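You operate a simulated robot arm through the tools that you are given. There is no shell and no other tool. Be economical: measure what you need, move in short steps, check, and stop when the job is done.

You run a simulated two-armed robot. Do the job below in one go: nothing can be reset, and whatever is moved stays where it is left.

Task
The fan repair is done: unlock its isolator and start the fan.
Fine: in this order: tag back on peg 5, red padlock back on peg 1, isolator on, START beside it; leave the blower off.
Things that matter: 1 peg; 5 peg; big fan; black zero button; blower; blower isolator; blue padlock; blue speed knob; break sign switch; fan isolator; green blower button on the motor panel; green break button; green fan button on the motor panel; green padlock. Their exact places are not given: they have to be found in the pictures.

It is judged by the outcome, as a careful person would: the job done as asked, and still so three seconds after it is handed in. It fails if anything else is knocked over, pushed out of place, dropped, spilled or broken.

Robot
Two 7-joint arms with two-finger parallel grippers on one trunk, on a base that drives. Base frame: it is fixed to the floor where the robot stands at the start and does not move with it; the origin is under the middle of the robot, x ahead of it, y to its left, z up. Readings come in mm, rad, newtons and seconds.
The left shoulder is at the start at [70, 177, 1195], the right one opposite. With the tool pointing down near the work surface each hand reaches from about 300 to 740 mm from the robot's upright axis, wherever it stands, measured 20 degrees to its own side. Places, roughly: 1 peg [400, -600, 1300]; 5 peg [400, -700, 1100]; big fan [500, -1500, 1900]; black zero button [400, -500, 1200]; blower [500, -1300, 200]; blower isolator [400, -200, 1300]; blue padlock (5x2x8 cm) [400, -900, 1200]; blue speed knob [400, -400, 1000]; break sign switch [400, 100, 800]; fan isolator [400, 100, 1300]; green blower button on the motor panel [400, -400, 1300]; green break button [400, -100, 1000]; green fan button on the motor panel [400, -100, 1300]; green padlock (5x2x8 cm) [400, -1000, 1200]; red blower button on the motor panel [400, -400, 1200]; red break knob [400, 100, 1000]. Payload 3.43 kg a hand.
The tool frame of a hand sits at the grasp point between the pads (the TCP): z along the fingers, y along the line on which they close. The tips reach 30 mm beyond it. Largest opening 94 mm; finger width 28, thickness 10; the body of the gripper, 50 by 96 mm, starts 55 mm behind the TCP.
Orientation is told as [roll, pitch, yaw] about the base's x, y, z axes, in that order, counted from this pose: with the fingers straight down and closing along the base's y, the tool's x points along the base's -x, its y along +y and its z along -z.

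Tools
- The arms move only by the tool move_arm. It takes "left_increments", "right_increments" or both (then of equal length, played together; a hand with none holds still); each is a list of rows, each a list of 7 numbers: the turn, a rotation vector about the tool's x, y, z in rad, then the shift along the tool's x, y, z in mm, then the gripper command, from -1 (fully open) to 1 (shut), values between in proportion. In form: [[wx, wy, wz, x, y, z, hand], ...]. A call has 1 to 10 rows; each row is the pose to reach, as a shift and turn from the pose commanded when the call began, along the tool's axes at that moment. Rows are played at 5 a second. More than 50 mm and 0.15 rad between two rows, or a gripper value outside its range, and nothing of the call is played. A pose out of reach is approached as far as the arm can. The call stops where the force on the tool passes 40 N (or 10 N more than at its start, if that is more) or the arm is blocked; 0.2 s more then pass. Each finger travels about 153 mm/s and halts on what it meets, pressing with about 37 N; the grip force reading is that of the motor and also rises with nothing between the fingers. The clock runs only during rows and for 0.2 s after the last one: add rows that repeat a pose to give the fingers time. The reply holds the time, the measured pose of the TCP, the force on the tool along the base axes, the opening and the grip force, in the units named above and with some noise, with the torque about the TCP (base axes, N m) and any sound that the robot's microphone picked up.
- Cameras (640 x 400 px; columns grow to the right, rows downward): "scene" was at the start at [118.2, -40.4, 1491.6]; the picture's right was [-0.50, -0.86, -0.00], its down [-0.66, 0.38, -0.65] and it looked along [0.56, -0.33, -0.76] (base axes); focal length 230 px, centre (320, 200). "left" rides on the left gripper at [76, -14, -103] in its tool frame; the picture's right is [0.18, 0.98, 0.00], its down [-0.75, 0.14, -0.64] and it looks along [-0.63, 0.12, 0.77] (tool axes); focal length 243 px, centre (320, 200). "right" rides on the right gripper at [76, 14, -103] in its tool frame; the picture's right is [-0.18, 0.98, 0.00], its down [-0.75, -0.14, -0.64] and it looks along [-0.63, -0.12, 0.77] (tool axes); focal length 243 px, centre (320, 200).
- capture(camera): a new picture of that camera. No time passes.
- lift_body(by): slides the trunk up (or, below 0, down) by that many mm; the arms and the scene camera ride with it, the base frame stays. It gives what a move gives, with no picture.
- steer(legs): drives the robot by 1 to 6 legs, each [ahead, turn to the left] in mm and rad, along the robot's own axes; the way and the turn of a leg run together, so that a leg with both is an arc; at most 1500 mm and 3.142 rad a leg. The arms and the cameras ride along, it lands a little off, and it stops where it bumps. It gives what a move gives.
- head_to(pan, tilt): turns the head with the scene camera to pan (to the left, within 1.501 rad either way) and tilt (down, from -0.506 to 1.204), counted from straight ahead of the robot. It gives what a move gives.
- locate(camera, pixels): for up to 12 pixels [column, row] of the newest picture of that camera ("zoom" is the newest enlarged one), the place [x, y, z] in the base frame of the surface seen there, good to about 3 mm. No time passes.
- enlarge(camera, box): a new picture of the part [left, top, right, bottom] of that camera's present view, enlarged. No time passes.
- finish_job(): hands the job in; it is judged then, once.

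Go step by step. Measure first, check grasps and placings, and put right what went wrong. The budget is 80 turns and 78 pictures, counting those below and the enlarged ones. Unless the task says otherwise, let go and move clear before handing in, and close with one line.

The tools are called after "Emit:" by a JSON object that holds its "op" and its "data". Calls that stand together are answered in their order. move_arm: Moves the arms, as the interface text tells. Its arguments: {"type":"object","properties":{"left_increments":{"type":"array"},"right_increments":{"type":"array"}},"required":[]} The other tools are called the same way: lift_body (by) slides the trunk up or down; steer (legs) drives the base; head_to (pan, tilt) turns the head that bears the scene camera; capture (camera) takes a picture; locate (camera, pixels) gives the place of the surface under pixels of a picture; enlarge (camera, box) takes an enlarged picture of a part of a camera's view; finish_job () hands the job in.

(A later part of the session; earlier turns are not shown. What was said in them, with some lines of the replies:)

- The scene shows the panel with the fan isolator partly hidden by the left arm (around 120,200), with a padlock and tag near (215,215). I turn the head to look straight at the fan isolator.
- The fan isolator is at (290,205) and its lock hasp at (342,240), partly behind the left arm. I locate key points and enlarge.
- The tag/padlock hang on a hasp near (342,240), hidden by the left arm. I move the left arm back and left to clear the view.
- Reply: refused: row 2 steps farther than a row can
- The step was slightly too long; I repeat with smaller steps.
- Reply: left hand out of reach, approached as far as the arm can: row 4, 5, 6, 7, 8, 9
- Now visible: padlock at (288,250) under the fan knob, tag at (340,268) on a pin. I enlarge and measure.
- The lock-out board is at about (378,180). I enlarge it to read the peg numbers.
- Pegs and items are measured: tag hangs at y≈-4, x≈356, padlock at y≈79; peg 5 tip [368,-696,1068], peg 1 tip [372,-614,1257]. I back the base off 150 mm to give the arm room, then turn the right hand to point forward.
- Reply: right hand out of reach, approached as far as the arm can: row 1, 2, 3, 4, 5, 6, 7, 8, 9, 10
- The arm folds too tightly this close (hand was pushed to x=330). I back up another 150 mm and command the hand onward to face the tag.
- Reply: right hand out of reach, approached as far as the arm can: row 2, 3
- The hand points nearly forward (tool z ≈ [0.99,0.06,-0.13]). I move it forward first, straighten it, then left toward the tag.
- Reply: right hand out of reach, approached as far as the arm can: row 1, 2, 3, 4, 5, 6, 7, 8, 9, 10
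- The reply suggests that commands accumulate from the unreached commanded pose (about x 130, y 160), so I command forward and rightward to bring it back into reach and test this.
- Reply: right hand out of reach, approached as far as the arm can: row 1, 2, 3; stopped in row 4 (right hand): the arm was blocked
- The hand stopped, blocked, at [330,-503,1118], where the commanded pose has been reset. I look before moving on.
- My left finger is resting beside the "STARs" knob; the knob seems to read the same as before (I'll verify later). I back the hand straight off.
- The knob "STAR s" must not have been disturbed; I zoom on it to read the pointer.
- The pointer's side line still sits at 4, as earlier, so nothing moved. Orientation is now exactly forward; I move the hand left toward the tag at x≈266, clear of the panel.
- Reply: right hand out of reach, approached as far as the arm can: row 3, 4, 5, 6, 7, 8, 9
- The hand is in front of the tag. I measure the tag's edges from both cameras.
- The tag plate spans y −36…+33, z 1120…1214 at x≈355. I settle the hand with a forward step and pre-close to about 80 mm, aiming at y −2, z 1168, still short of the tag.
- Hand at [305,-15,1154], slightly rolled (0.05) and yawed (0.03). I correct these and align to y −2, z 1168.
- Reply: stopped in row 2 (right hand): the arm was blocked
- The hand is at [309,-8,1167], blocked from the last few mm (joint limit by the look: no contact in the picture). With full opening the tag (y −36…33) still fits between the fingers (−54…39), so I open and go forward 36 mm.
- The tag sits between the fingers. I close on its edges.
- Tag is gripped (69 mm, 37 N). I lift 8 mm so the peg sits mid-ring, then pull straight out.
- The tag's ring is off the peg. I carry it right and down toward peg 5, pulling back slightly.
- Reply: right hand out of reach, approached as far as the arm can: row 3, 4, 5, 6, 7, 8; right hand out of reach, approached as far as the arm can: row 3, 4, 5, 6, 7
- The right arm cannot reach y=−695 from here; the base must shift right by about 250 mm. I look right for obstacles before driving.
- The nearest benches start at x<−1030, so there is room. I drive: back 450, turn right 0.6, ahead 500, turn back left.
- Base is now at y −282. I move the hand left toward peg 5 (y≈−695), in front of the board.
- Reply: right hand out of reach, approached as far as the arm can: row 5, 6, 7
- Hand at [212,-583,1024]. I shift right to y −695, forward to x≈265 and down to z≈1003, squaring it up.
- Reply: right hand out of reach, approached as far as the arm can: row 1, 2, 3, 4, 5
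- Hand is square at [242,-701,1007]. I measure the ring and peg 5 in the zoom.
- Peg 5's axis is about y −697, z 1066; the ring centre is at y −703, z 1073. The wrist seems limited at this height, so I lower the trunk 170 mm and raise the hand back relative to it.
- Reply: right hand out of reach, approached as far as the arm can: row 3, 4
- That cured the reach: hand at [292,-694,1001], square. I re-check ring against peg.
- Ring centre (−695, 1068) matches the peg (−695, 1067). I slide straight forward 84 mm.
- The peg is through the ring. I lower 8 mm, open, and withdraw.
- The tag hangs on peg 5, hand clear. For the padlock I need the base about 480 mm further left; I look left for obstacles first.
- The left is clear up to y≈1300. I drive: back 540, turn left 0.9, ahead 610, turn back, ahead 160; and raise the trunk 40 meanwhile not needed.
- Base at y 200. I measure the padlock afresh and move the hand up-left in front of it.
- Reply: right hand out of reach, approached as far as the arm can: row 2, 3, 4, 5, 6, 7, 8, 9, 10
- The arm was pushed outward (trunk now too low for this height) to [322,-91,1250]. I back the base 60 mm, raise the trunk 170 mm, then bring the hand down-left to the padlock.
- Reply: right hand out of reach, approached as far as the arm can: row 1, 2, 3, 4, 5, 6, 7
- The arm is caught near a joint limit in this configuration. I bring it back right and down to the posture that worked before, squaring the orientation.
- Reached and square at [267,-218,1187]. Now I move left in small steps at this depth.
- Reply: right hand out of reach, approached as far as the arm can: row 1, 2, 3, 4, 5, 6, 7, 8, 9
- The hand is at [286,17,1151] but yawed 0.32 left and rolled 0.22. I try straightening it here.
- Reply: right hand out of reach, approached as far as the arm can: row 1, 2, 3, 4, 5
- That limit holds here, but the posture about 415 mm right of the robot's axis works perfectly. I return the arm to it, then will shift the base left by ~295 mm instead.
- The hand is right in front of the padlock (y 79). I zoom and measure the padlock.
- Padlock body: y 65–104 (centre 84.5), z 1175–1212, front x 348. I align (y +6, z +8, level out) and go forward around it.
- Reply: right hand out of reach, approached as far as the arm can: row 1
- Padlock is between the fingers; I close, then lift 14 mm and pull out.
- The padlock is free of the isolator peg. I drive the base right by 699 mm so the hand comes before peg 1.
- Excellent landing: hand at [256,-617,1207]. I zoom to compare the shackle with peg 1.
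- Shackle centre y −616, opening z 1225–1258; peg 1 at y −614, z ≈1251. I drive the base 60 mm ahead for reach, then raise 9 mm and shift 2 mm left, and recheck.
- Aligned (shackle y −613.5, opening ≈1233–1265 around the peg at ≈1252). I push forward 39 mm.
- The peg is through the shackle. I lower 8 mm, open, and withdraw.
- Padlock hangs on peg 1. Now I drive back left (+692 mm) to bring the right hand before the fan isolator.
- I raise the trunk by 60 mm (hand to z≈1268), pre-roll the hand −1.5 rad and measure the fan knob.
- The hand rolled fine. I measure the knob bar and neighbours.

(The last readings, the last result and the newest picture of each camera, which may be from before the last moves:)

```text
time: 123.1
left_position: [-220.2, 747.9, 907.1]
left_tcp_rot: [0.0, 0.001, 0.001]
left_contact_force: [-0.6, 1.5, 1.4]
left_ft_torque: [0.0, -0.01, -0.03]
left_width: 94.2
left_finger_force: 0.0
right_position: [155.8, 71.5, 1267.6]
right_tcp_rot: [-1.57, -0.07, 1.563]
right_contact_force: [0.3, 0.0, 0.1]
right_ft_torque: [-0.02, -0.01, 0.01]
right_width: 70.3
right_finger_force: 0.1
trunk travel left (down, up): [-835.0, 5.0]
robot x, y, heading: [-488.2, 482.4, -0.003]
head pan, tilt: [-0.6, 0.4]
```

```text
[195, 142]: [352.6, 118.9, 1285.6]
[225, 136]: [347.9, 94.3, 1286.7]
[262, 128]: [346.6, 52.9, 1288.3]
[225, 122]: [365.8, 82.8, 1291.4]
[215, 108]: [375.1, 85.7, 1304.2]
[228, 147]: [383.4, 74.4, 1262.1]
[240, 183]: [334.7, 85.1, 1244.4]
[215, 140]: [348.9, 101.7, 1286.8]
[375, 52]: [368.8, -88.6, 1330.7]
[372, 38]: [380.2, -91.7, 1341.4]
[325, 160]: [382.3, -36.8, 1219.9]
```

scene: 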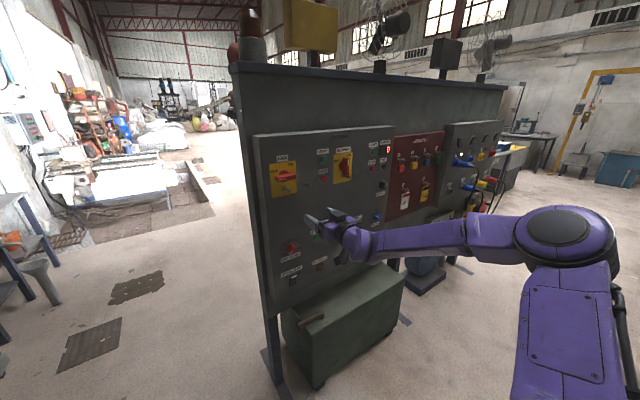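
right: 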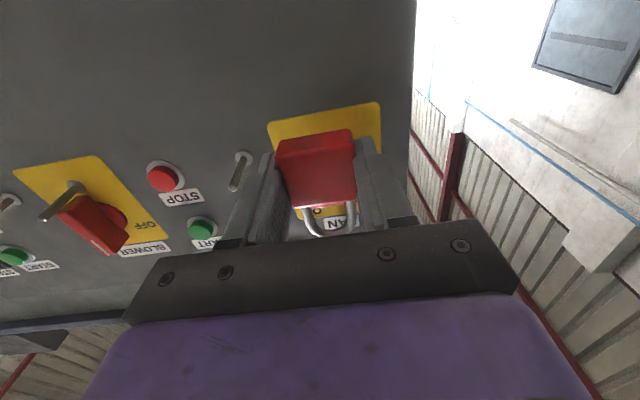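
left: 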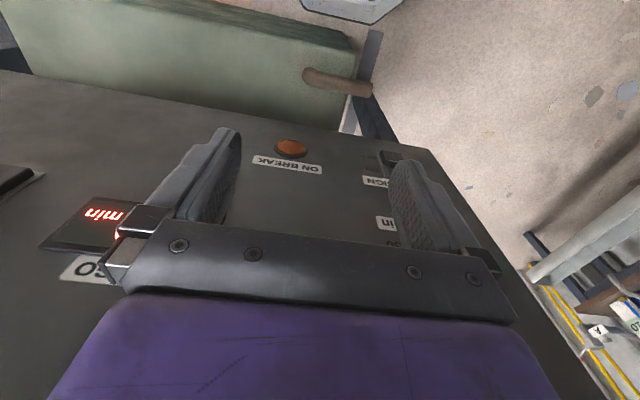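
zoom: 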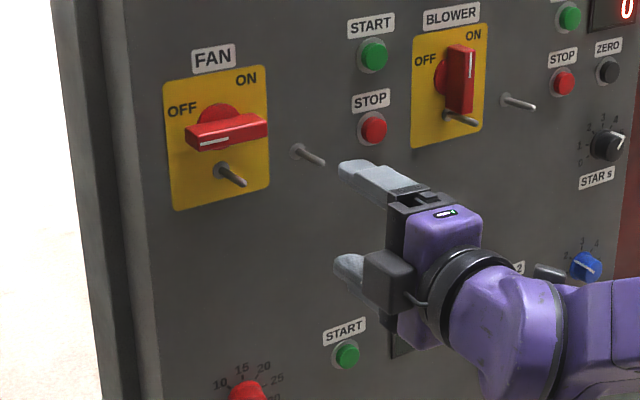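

Bar centre ≈ y 85, z 1286, front face x 347. I drive 100 mm ahead, then align with fingers 34 mm apart, stopping short.

Emit:
{"op": "steer", "data": {"legs": [[100, 0]]}}

Emit:
{"op": "move_arm", "data": {"right_increments": [[0, 0, -0.07, -7, -9, 10, 0.277], [0, 0, -0.07, -13.5, -18, 20, 0.277], [0, 0, -0.07, -13.5, -18, 35, 0.277], [0, 0, -0.07, -13.5, -18, 35, 0.277]]}}

Emit:
{"op": "enlarge", "data": {"camera": "scene", "box": [260, 150, 360, 250]}}

Emit:
{"op": "capture", "data": {"camera": "right"}}

```text
time: 124.2
left_position: [-122.9, 747.8, 907.7]
left_tcp_rot: [-0.002, -0.003, 0.0]
left_contact_force: [-1.0, -0.1, 0.0]
left_ft_torque: [0.0, -0.01, -0.02]
left_width: 94.1
left_finger_force: 0.1
right_position: [252.3, 69.9, 1270.6]
right_tcp_rot: [-1.575, -0.072, 1.564]
right_contact_force: [-0.5, 0.4, 0.5]
right_ft_torque: [0.02, 0.0, -0.01]
right_width: 70.3
right_finger_force: 0.1
trunk travel left (down, up): [-835.0, 5.0]
robot x, y, heading: [-388.1, 482.8, 0.0]
head pan, tilt: [-0.6, 0.4]
```

```text
time: 125.2
left_position: [-121.5, 746.6, 907.1]
left_tcp_rot: [-0.001, -0.001, 0.0]
left_contact_force: [-1.0, 1.5, 0.9]
left_ft_torque: [0.04, 0.0, -0.01]
left_width: 93.9
left_finger_force: 0.2
right_position: [289.2, 82.5, 1287.2]
right_tcp_rot: [-1.574, -0.002, 1.564]
right_contact_force: [-0.5, 0.0, 0.6]
right_ft_torque: [0.0, 0.0, -0.06]
right_width: 33.8
right_finger_force: 0.0
trunk travel left (down, up): [-835.0, 5.0]
robot x, y, heading: [-389.3, 485.0, -0.002]
head pan, tilt: [-0.6, 0.4]
```

```text
4.00 times, centred on (310, 200) of scene
```

zoom: 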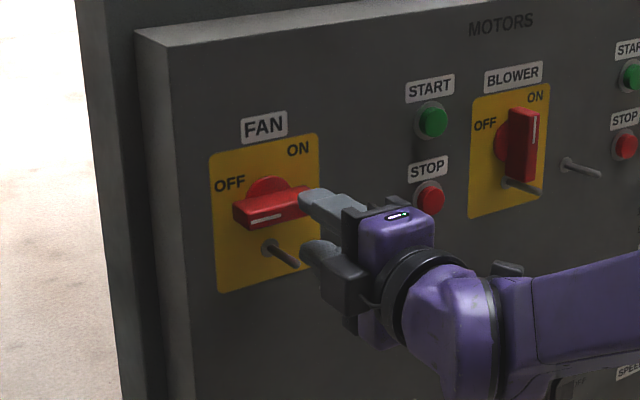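

```text
17 pictures are left
```

right: 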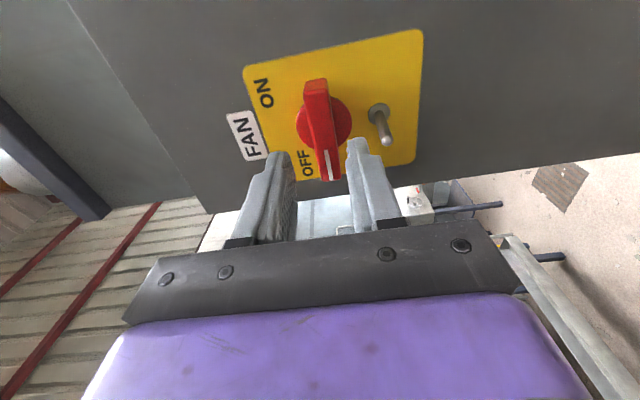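

The bar lies between the finger lines. I verify the bar extents in the right camera.

Emit:
{"op": "locate", "data": {"camera": "right", "pixels": [[316, 90], [331, 172], [310, 130], [334, 130], [322, 130], [322, 174], [340, 174], [380, 130]]}}

```text
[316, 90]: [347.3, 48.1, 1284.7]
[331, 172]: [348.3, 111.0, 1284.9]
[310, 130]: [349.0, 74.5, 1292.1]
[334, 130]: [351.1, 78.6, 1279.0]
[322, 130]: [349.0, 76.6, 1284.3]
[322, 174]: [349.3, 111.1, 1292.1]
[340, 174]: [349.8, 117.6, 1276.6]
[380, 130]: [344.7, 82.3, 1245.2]
```

Bar centre z 1284.5, y≈81. I lower 2 mm, go forward 44 mm and close.

Emit:
{"op": "move_arm", "data": {"right_increments": [[0, 0, 0, 1, 2.5, 15, 0.277], [0, 0, 0, 1, 2.5, 30, 0.277], [0, 0, 0, 1, 2.5, 44, 0.277], [0, 0, 0, 1, 2.5, 44, 0.277], [0, 0, 0, 1, 2.5, 44, 1], [0, 0, 0, 1, 2.5, 44, 1]]}}

Emit:
{"op": "capture", "data": {"camera": "right"}}

```text
time: 126.6
left_position: [-120.5, 748.2, 906.1]
left_tcp_rot: [0.001, -0.001, 0.001]
left_contact_force: [-0.6, -0.1, 0.2]
left_ft_torque: [-0.04, -0.03, -0.02]
left_width: 93.9
left_finger_force: 0.1
right_position: [334.8, 80.5, 1285.0]
right_tcp_rot: [-1.573, -0.002, 1.563]
right_contact_force: [2.4, -0.7, 2.0]
right_ft_torque: [-0.02, 0.03, 0.31]
right_width: 16.8
right_finger_force: 45.2
trunk travel left (down, up): [-835.0, 5.0]
robot x, y, heading: [-389.1, 482.4, -0.003]
head pan, tilt: [-0.6, 0.4]
```

```text
16 pictures are left
```

right: 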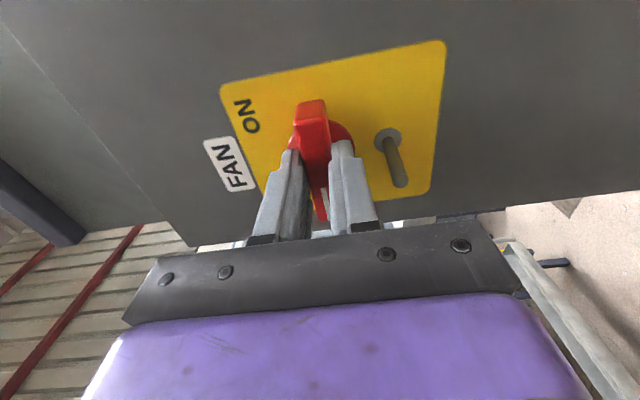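

Gripped (16.8 mm). I turn clockwise 1.5 rad in small steps.

Emit:
{"op": "move_arm", "data": {"right_increments": [[0, 0, 0.15, 0, 0, 0, 1], [0, 0, 0.3, 0, 0, 0, 1], [0, 0, 0.45, 0, 0, 0, 1], [0, 0, 0.6, 0, 0, 0, 1], [0, 0, 0.75, 0, 0, 0, 1], [0, 0, 0.9, 0, 0, 0, 1], [0, 0, 1.05, 0, 0, 0, 1], [0, 0, 1.2, 0, 0, 0, 1], [0, 0, 1.35, 0, 0, 0, 1], [0, 0, 1.5, 0, 0, 0, 1]]}}

Emit:
{"op": "enlarge", "data": {"camera": "scene", "box": [260, 150, 360, 250]}}

```text
time: 128.8
left_position: [-120.9, 749.6, 906.6]
left_tcp_rot: [-0.001, 0.0, -0.001]
left_contact_force: [-0.1, -0.5, -0.4]
left_ft_torque: [-0.04, 0.02, 0.01]
left_width: 94.1
left_finger_force: 0.0
right_position: [334.7, 85.3, 1282.0]
right_tcp_rot: [-1.457, -1.505, 1.455]
right_contact_force: [-15.7, 16.2, -30.2]
right_ft_torque: [-0.1, -0.24, 0.14]
right_width: 16.9
right_finger_force: 45.0
trunk travel left (down, up): [-835.0, 5.0]
robot x, y, heading: [-384.3, 485.6, -0.002]
head pan, tilt: [-0.6, 0.4]
```

```text
4.00 times, centred on (310, 200) of scene
```

zoom: 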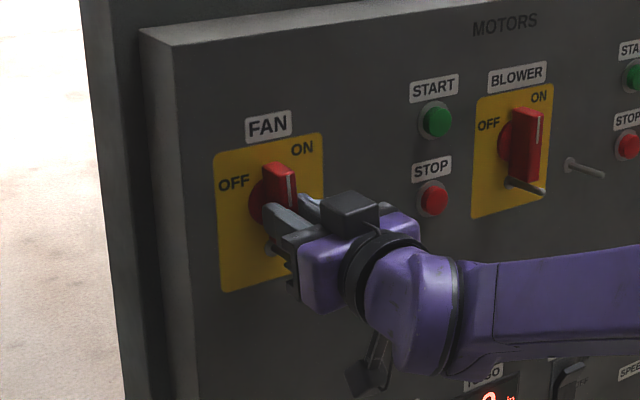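

The knob is nearly vertical; some side force built up from axis offset. I relieve it with a small shift while turning the last 0.1 rad.

Emit:
{"op": "move_arm", "data": {"right_increments": [[0, 0, 0, 2.5, 2, -1, 1], [0, 0, 0.05, 2.5, 2, -1, 1], [0, 0, 0.12, 2.5, 2, -1, 1], [0, 0, 0.12, 2.5, 2, -1, 1]]}}

```text
time: 129.8
left_position: [-119.6, 749.0, 906.4]
left_tcp_rot: [-0.001, -0.001, -0.001]
left_contact_force: [0.4, -0.3, 0.7]
left_ft_torque: [-0.01, 0.01, 0.0]
left_width: 94.0
left_finger_force: 0.0
right_position: [334.5, 85.2, 1282.1]
right_tcp_rot: [1.557, -1.521, -1.563]
right_contact_force: [-7.3, 10.1, -18.7]
right_ft_torque: [-1.53, 0.39, 0.26]
right_width: 17.9
right_finger_force: 44.9
trunk travel left (down, up): [-835.0, 5.0]
robot x, y, heading: [-386.0, 484.8, -0.001]
head pan, tilt: [-0.6, 0.4]
```

Torque rose to 1.5 N·m: the end stop is reached. I release and withdraw.

Emit:
{"op": "move_arm", "data": {"right_increments": [[0, 0, 0.06, 2.5, 2, -1, 1], [0, 0, 0.06, 2.5, 2, -1, 0.277], [0, 0, 0.06, 2.5, 2, -1, 0.277], [0, 0, 0.06, 2.5, 2, -25, 0.277], [0, 0, 0.06, 2.5, 2, -50, 0.277], [0, 0, 0.06, 2.5, 2, -75, 0.277]]}}

Emit:
{"op": "enlarge", "data": {"camera": "scene", "box": [260, 150, 360, 250]}}

```text
time: 131.2
left_position: [-121.1, 747.9, 907.9]
left_tcp_rot: [-0.001, -0.003, 0.002]
left_contact_force: [0.2, 0.0, -0.7]
left_ft_torque: [0.02, 0.01, 0.01]
left_width: 93.9
left_finger_force: 0.1
right_position: [263.6, 75.0, 1288.3]
right_tcp_rot: [1.6, -1.461, -1.603]
right_contact_force: [-0.6, -0.4, -0.3]
right_ft_torque: [0.0, 0.01, 0.03]
right_width: 33.7
right_finger_force: 0.0
right hand out of reach, approached as far as the arm can: row 1, 2, 3, 4, 5, 6
trunk travel left (down, up): [-835.0, 5.0]
robot x, y, heading: [-390.0, 483.1, -0.005]
head pan, tilt: [-0.6, 0.4]
```

```text
4.00 times, centred on (310, 200) of scene
```

zoom: 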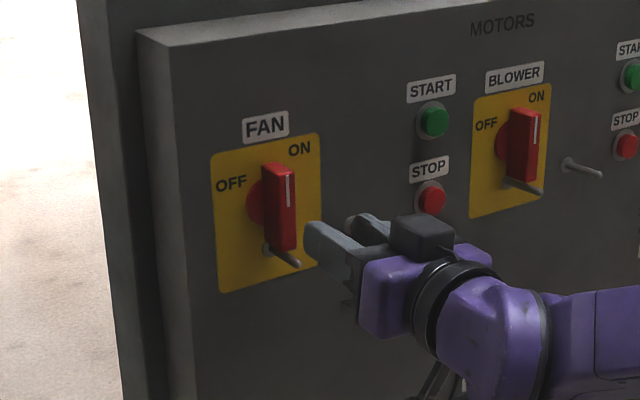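

Isolator is ON (handle vertical, same as the blower's). I drive the base 162 mm right so the hand faces START, close the fingers and raise the hand.

Emit:
{"op": "steer", "data": {"legs": [[-240, 0], [0, -0.6], [288, 0], [0, 0.6]]}}

Emit:
{"op": "move_arm", "data": {"right_increments": [[0, 0, -0.06, -15, 0, 0, 1], [0, 0, -0.11, -30, 0, 0, 1], [0, 0, -0.11, -43, 0, 15, 1], [0, 0, -0.11, -43, 0, 30, 1], [0, 0, -0.11, -43, 0, 30, 1]]}}

Emit:
{"op": "capture", "data": {"camera": "right"}}

Emit:
{"op": "capture", "data": {"camera": "scene"}}

```text
time: 137.9
left_position: [-121.4, 579.9, 907.4]
left_tcp_rot: [0.001, -0.002, -0.007]
left_contact_force: [-0.7, -0.2, -0.5]
left_ft_torque: [0.02, 0.01, -0.01]
left_width: 94.2
left_finger_force: 0.1
right_position: [257.6, -93.3, 1287.4]
right_tcp_rot: [1.596, -1.462, -1.603]
right_contact_force: [0.1, -0.4, 0.3]
right_ft_torque: [-0.01, -0.01, -0.01]
right_width: 33.7
right_finger_force: 0.0
trunk travel left (down, up): [-835.0, 5.0]
robot x, y, heading: [-391.8, 321.4, -0.013]
head pan, tilt: [-0.6, 0.4]
```

```text
time: 139.1
left_position: [-123.9, 580.7, 907.1]
left_tcp_rot: [0.001, -0.002, -0.007]
left_contact_force: [0.2, 0.5, -0.4]
left_ft_torque: [-0.02, 0.01, -0.01]
left_width: 94.0
left_finger_force: 0.1
right_position: [286.6, -98.2, 1330.9]
right_tcp_rot: [-3.03, -1.566, 3.019]
right_contact_force: [0.4, -0.4, 0.6]
right_ft_torque: [0.02, -0.03, 0.0]
right_width: 0.0
right_finger_force: 32.5
trunk travel left (down, up): [-835.0, 5.0]
robot x, y, heading: [-393.0, 323.9, -0.007]
head pan, tilt: [-0.6, 0.4]
```

```text
13 pictures are left
```

right: 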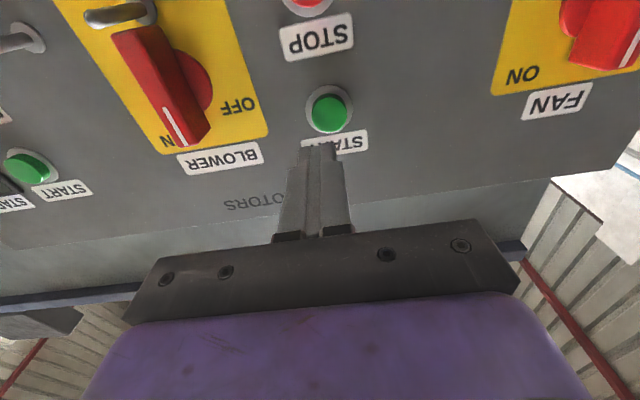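

```text
12 pictures are left
```

scene: 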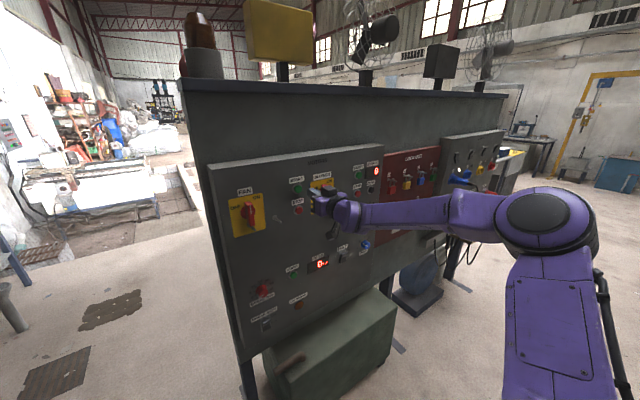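

Emit:
{"op": "locate", "data": {"camera": "right", "pixels": [[328, 115], [315, 115], [343, 115], [328, 100], [328, 130], [320, 150]]}}

```text
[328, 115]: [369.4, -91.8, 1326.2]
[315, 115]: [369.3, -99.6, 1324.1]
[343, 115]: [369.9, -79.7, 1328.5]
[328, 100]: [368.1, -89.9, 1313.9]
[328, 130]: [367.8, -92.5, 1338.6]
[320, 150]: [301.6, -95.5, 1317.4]
```

START's centre is y −90, z 1326, face x 369. I align and press with the closed fingertips.

Emit:
{"op": "move_arm", "data": {"right_increments": [[0, 0, 0, 5, 8, 0, 1], [0, 0, 0, 5, 8, 25, 1], [0, 0, 0, 5, 8, 45, 1], [0, 0, 0, 5, 8, 53, 1], [0, 0, 0, 5, 8, 57, 1], [0, 0, 0, 5, 8, 60, 1], [0, 0, 0, 5, 8, 62, 1], [0, 0, 0, 5, 8, 62, 1]]}}

Emit:
{"op": "capture", "data": {"camera": "right"}}

```text
time: 140.9
left_position: [-125.2, 580.1, 907.9]
left_tcp_rot: [0.0, -0.004, -0.008]
left_contact_force: [0.5, 0.2, -0.8]
left_ft_torque: [-0.02, 0.03, -0.01]
left_width: 94.2
left_finger_force: 0.0
right_position: [345.6, -90.7, 1326.6]
right_tcp_rot: [2.551, -1.568, -2.559]
right_contact_force: [-26.8, 3.1, -15.6]
right_ft_torque: [0.01, 0.66, 0.07]
right_width: 0.0
right_finger_force: 32.3
trunk travel left (down, up): [-835.0, 5.0]
robot x, y, heading: [-393.8, 325.4, -0.012]
head pan, tilt: [-0.6, 0.4]
heard: click
```

```text
11 pictures are left
```

right: 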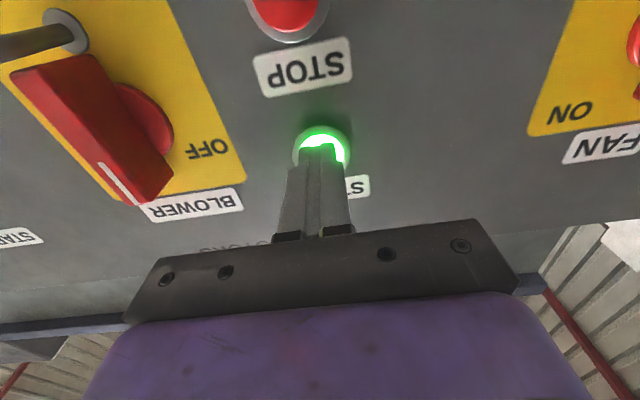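

The button clicked and lit green. I withdraw and check the fan and the board.

Emit:
{"op": "move_arm", "data": {"right_increments": [[0, 0, 0, 0, 0, -30, 1], [0, 0, 0, 0, 0, -65, 1], [0, 0, 0, 0, 0, -65, 1], [0, 0, 0, 0, 0, -65, 1]]}}

Emit:
{"op": "enlarge", "data": {"camera": "scene", "box": [200, 130, 480, 305]}}

Emit:
{"op": "head_to", "data": {"pan": -0.8, "tilt": 0.1}}

Emit:
{"op": "capture", "data": {"camera": "scene"}}

```text
time: 141.9
left_position: [-121.9, 582.9, 907.2]
left_tcp_rot: [-0.001, -0.001, -0.007]
left_contact_force: [0.2, 0.5, -0.1]
left_ft_torque: [0.0, 0.03, 0.0]
left_width: 94.2
left_finger_force: 0.1
right_position: [287.2, -89.3, 1325.3]
right_tcp_rot: [-2.819, -1.568, 2.81]
right_contact_force: [-0.3, 0.0, 0.5]
right_ft_torque: [-0.02, 0.01, 0.01]
right_width: 0.0
right_finger_force: 33.0
trunk travel left (down, up): [-835.0, 5.0]
robot x, y, heading: [-390.3, 321.1, -0.012]
head pan, tilt: [-0.6, 0.4]
```

```text
2.29 times, centred on (340, 218) of scene
```

zoom: 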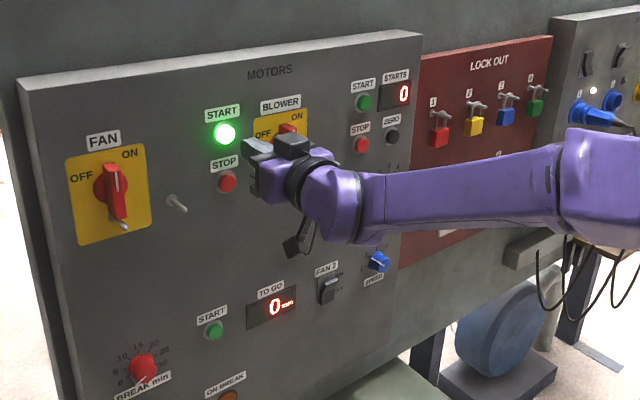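

```text
time: 142.7
left_position: [-122.8, 581.0, 907.7]
left_tcp_rot: [-0.003, -0.001, -0.006]
left_contact_force: [0.4, 0.1, -0.4]
left_ft_torque: [0.02, -0.02, 0.0]
left_width: 94.0
left_finger_force: 0.0
right_position: [284.5, -91.1, 1325.4]
right_tcp_rot: [-3.131, -1.567, 3.124]
right_contact_force: [-0.1, 0.5, 0.3]
right_ft_torque: [-0.02, -0.01, 0.02]
right_width: 0.0
right_finger_force: 32.4
trunk travel left (down, up): [-835.0, 5.0]
robot x, y, heading: [-392.6, 321.7, -0.01]
head pan, tilt: [-0.799, 0.099]
```

```text
9 pictures are left
```

scene: 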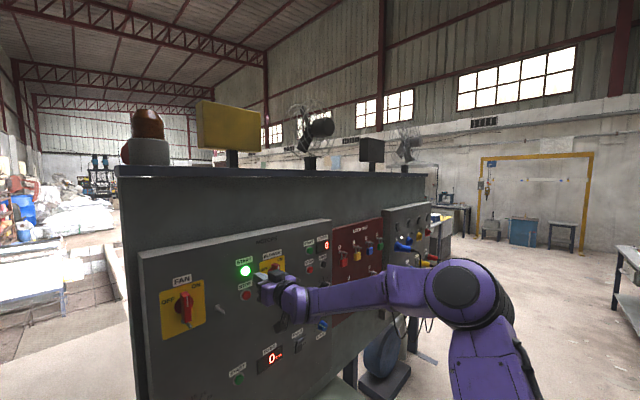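

START stays lit, isolator is ON, blower START unlit. I back off to be clear and take a last look at the board and fan.

Emit:
{"op": "steer", "data": {"legs": [[-150, 0]]}}

Emit:
{"op": "enlarge", "data": {"camera": "scene", "box": [140, 90, 460, 300]}}

Emit:
{"op": "enlarge", "data": {"camera": "scene", "box": [310, 190, 430, 310]}}

```text
time: 144.1
left_position: [-270.5, 581.6, 905.7]
left_tcp_rot: [0.0, 0.001, -0.009]
left_contact_force: [0.0, 0.2, -0.3]
left_ft_torque: [-0.01, 0.0, 0.0]
left_width: 94.1
left_finger_force: 0.0
right_position: [137.6, -90.6, 1323.5]
right_tcp_rot: [-1.624, -1.572, 1.614]
right_contact_force: [0.4, -0.3, -1.2]
right_ft_torque: [0.0, -0.03, -0.02]
right_width: 0.2
right_finger_force: 32.8
trunk travel left (down, up): [-835.0, 5.0]
robot x, y, heading: [-540.1, 322.8, -0.01]
head pan, tilt: [-0.799, 0.099]
```

```text
1.90 times, centred on (300, 195) of scene
```

zoom: 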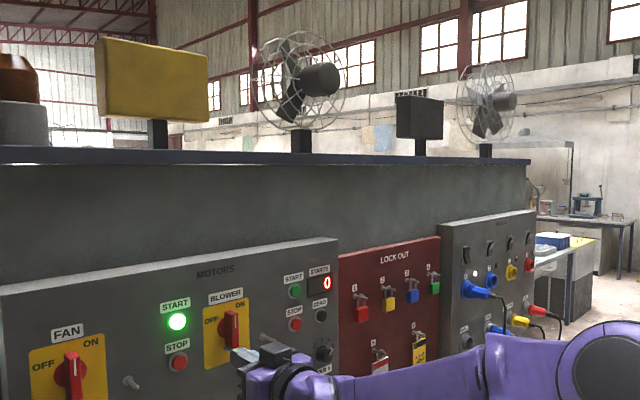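

```text
3.33 times, centred on (370, 250) of scene
```

zoom: 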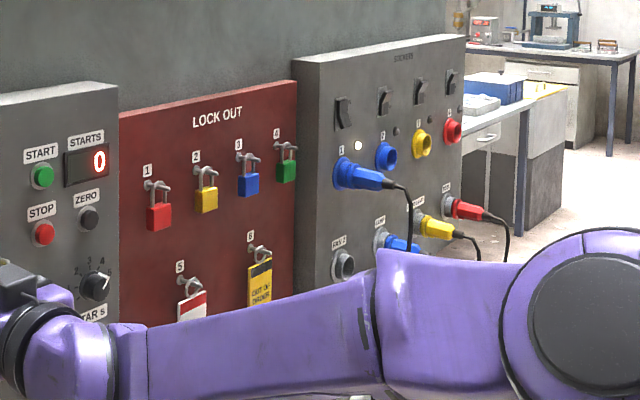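

The tag is on peg 5, the red padlock on peg 1, the isolator is on, and the fan START is lit. The blower's START is unlit and its counter reads 0. I hand in.

Emit:
{"op": "finish_job", "data": {}}

```text
The job is handed in.
```

The job is handed in: tag on peg 5, red padlock on peg 1, fan isolator on, fan START pressed and still lit, and the blower left off. I took the lit START as the sign that the fan is running, and did not check its blades for movement.
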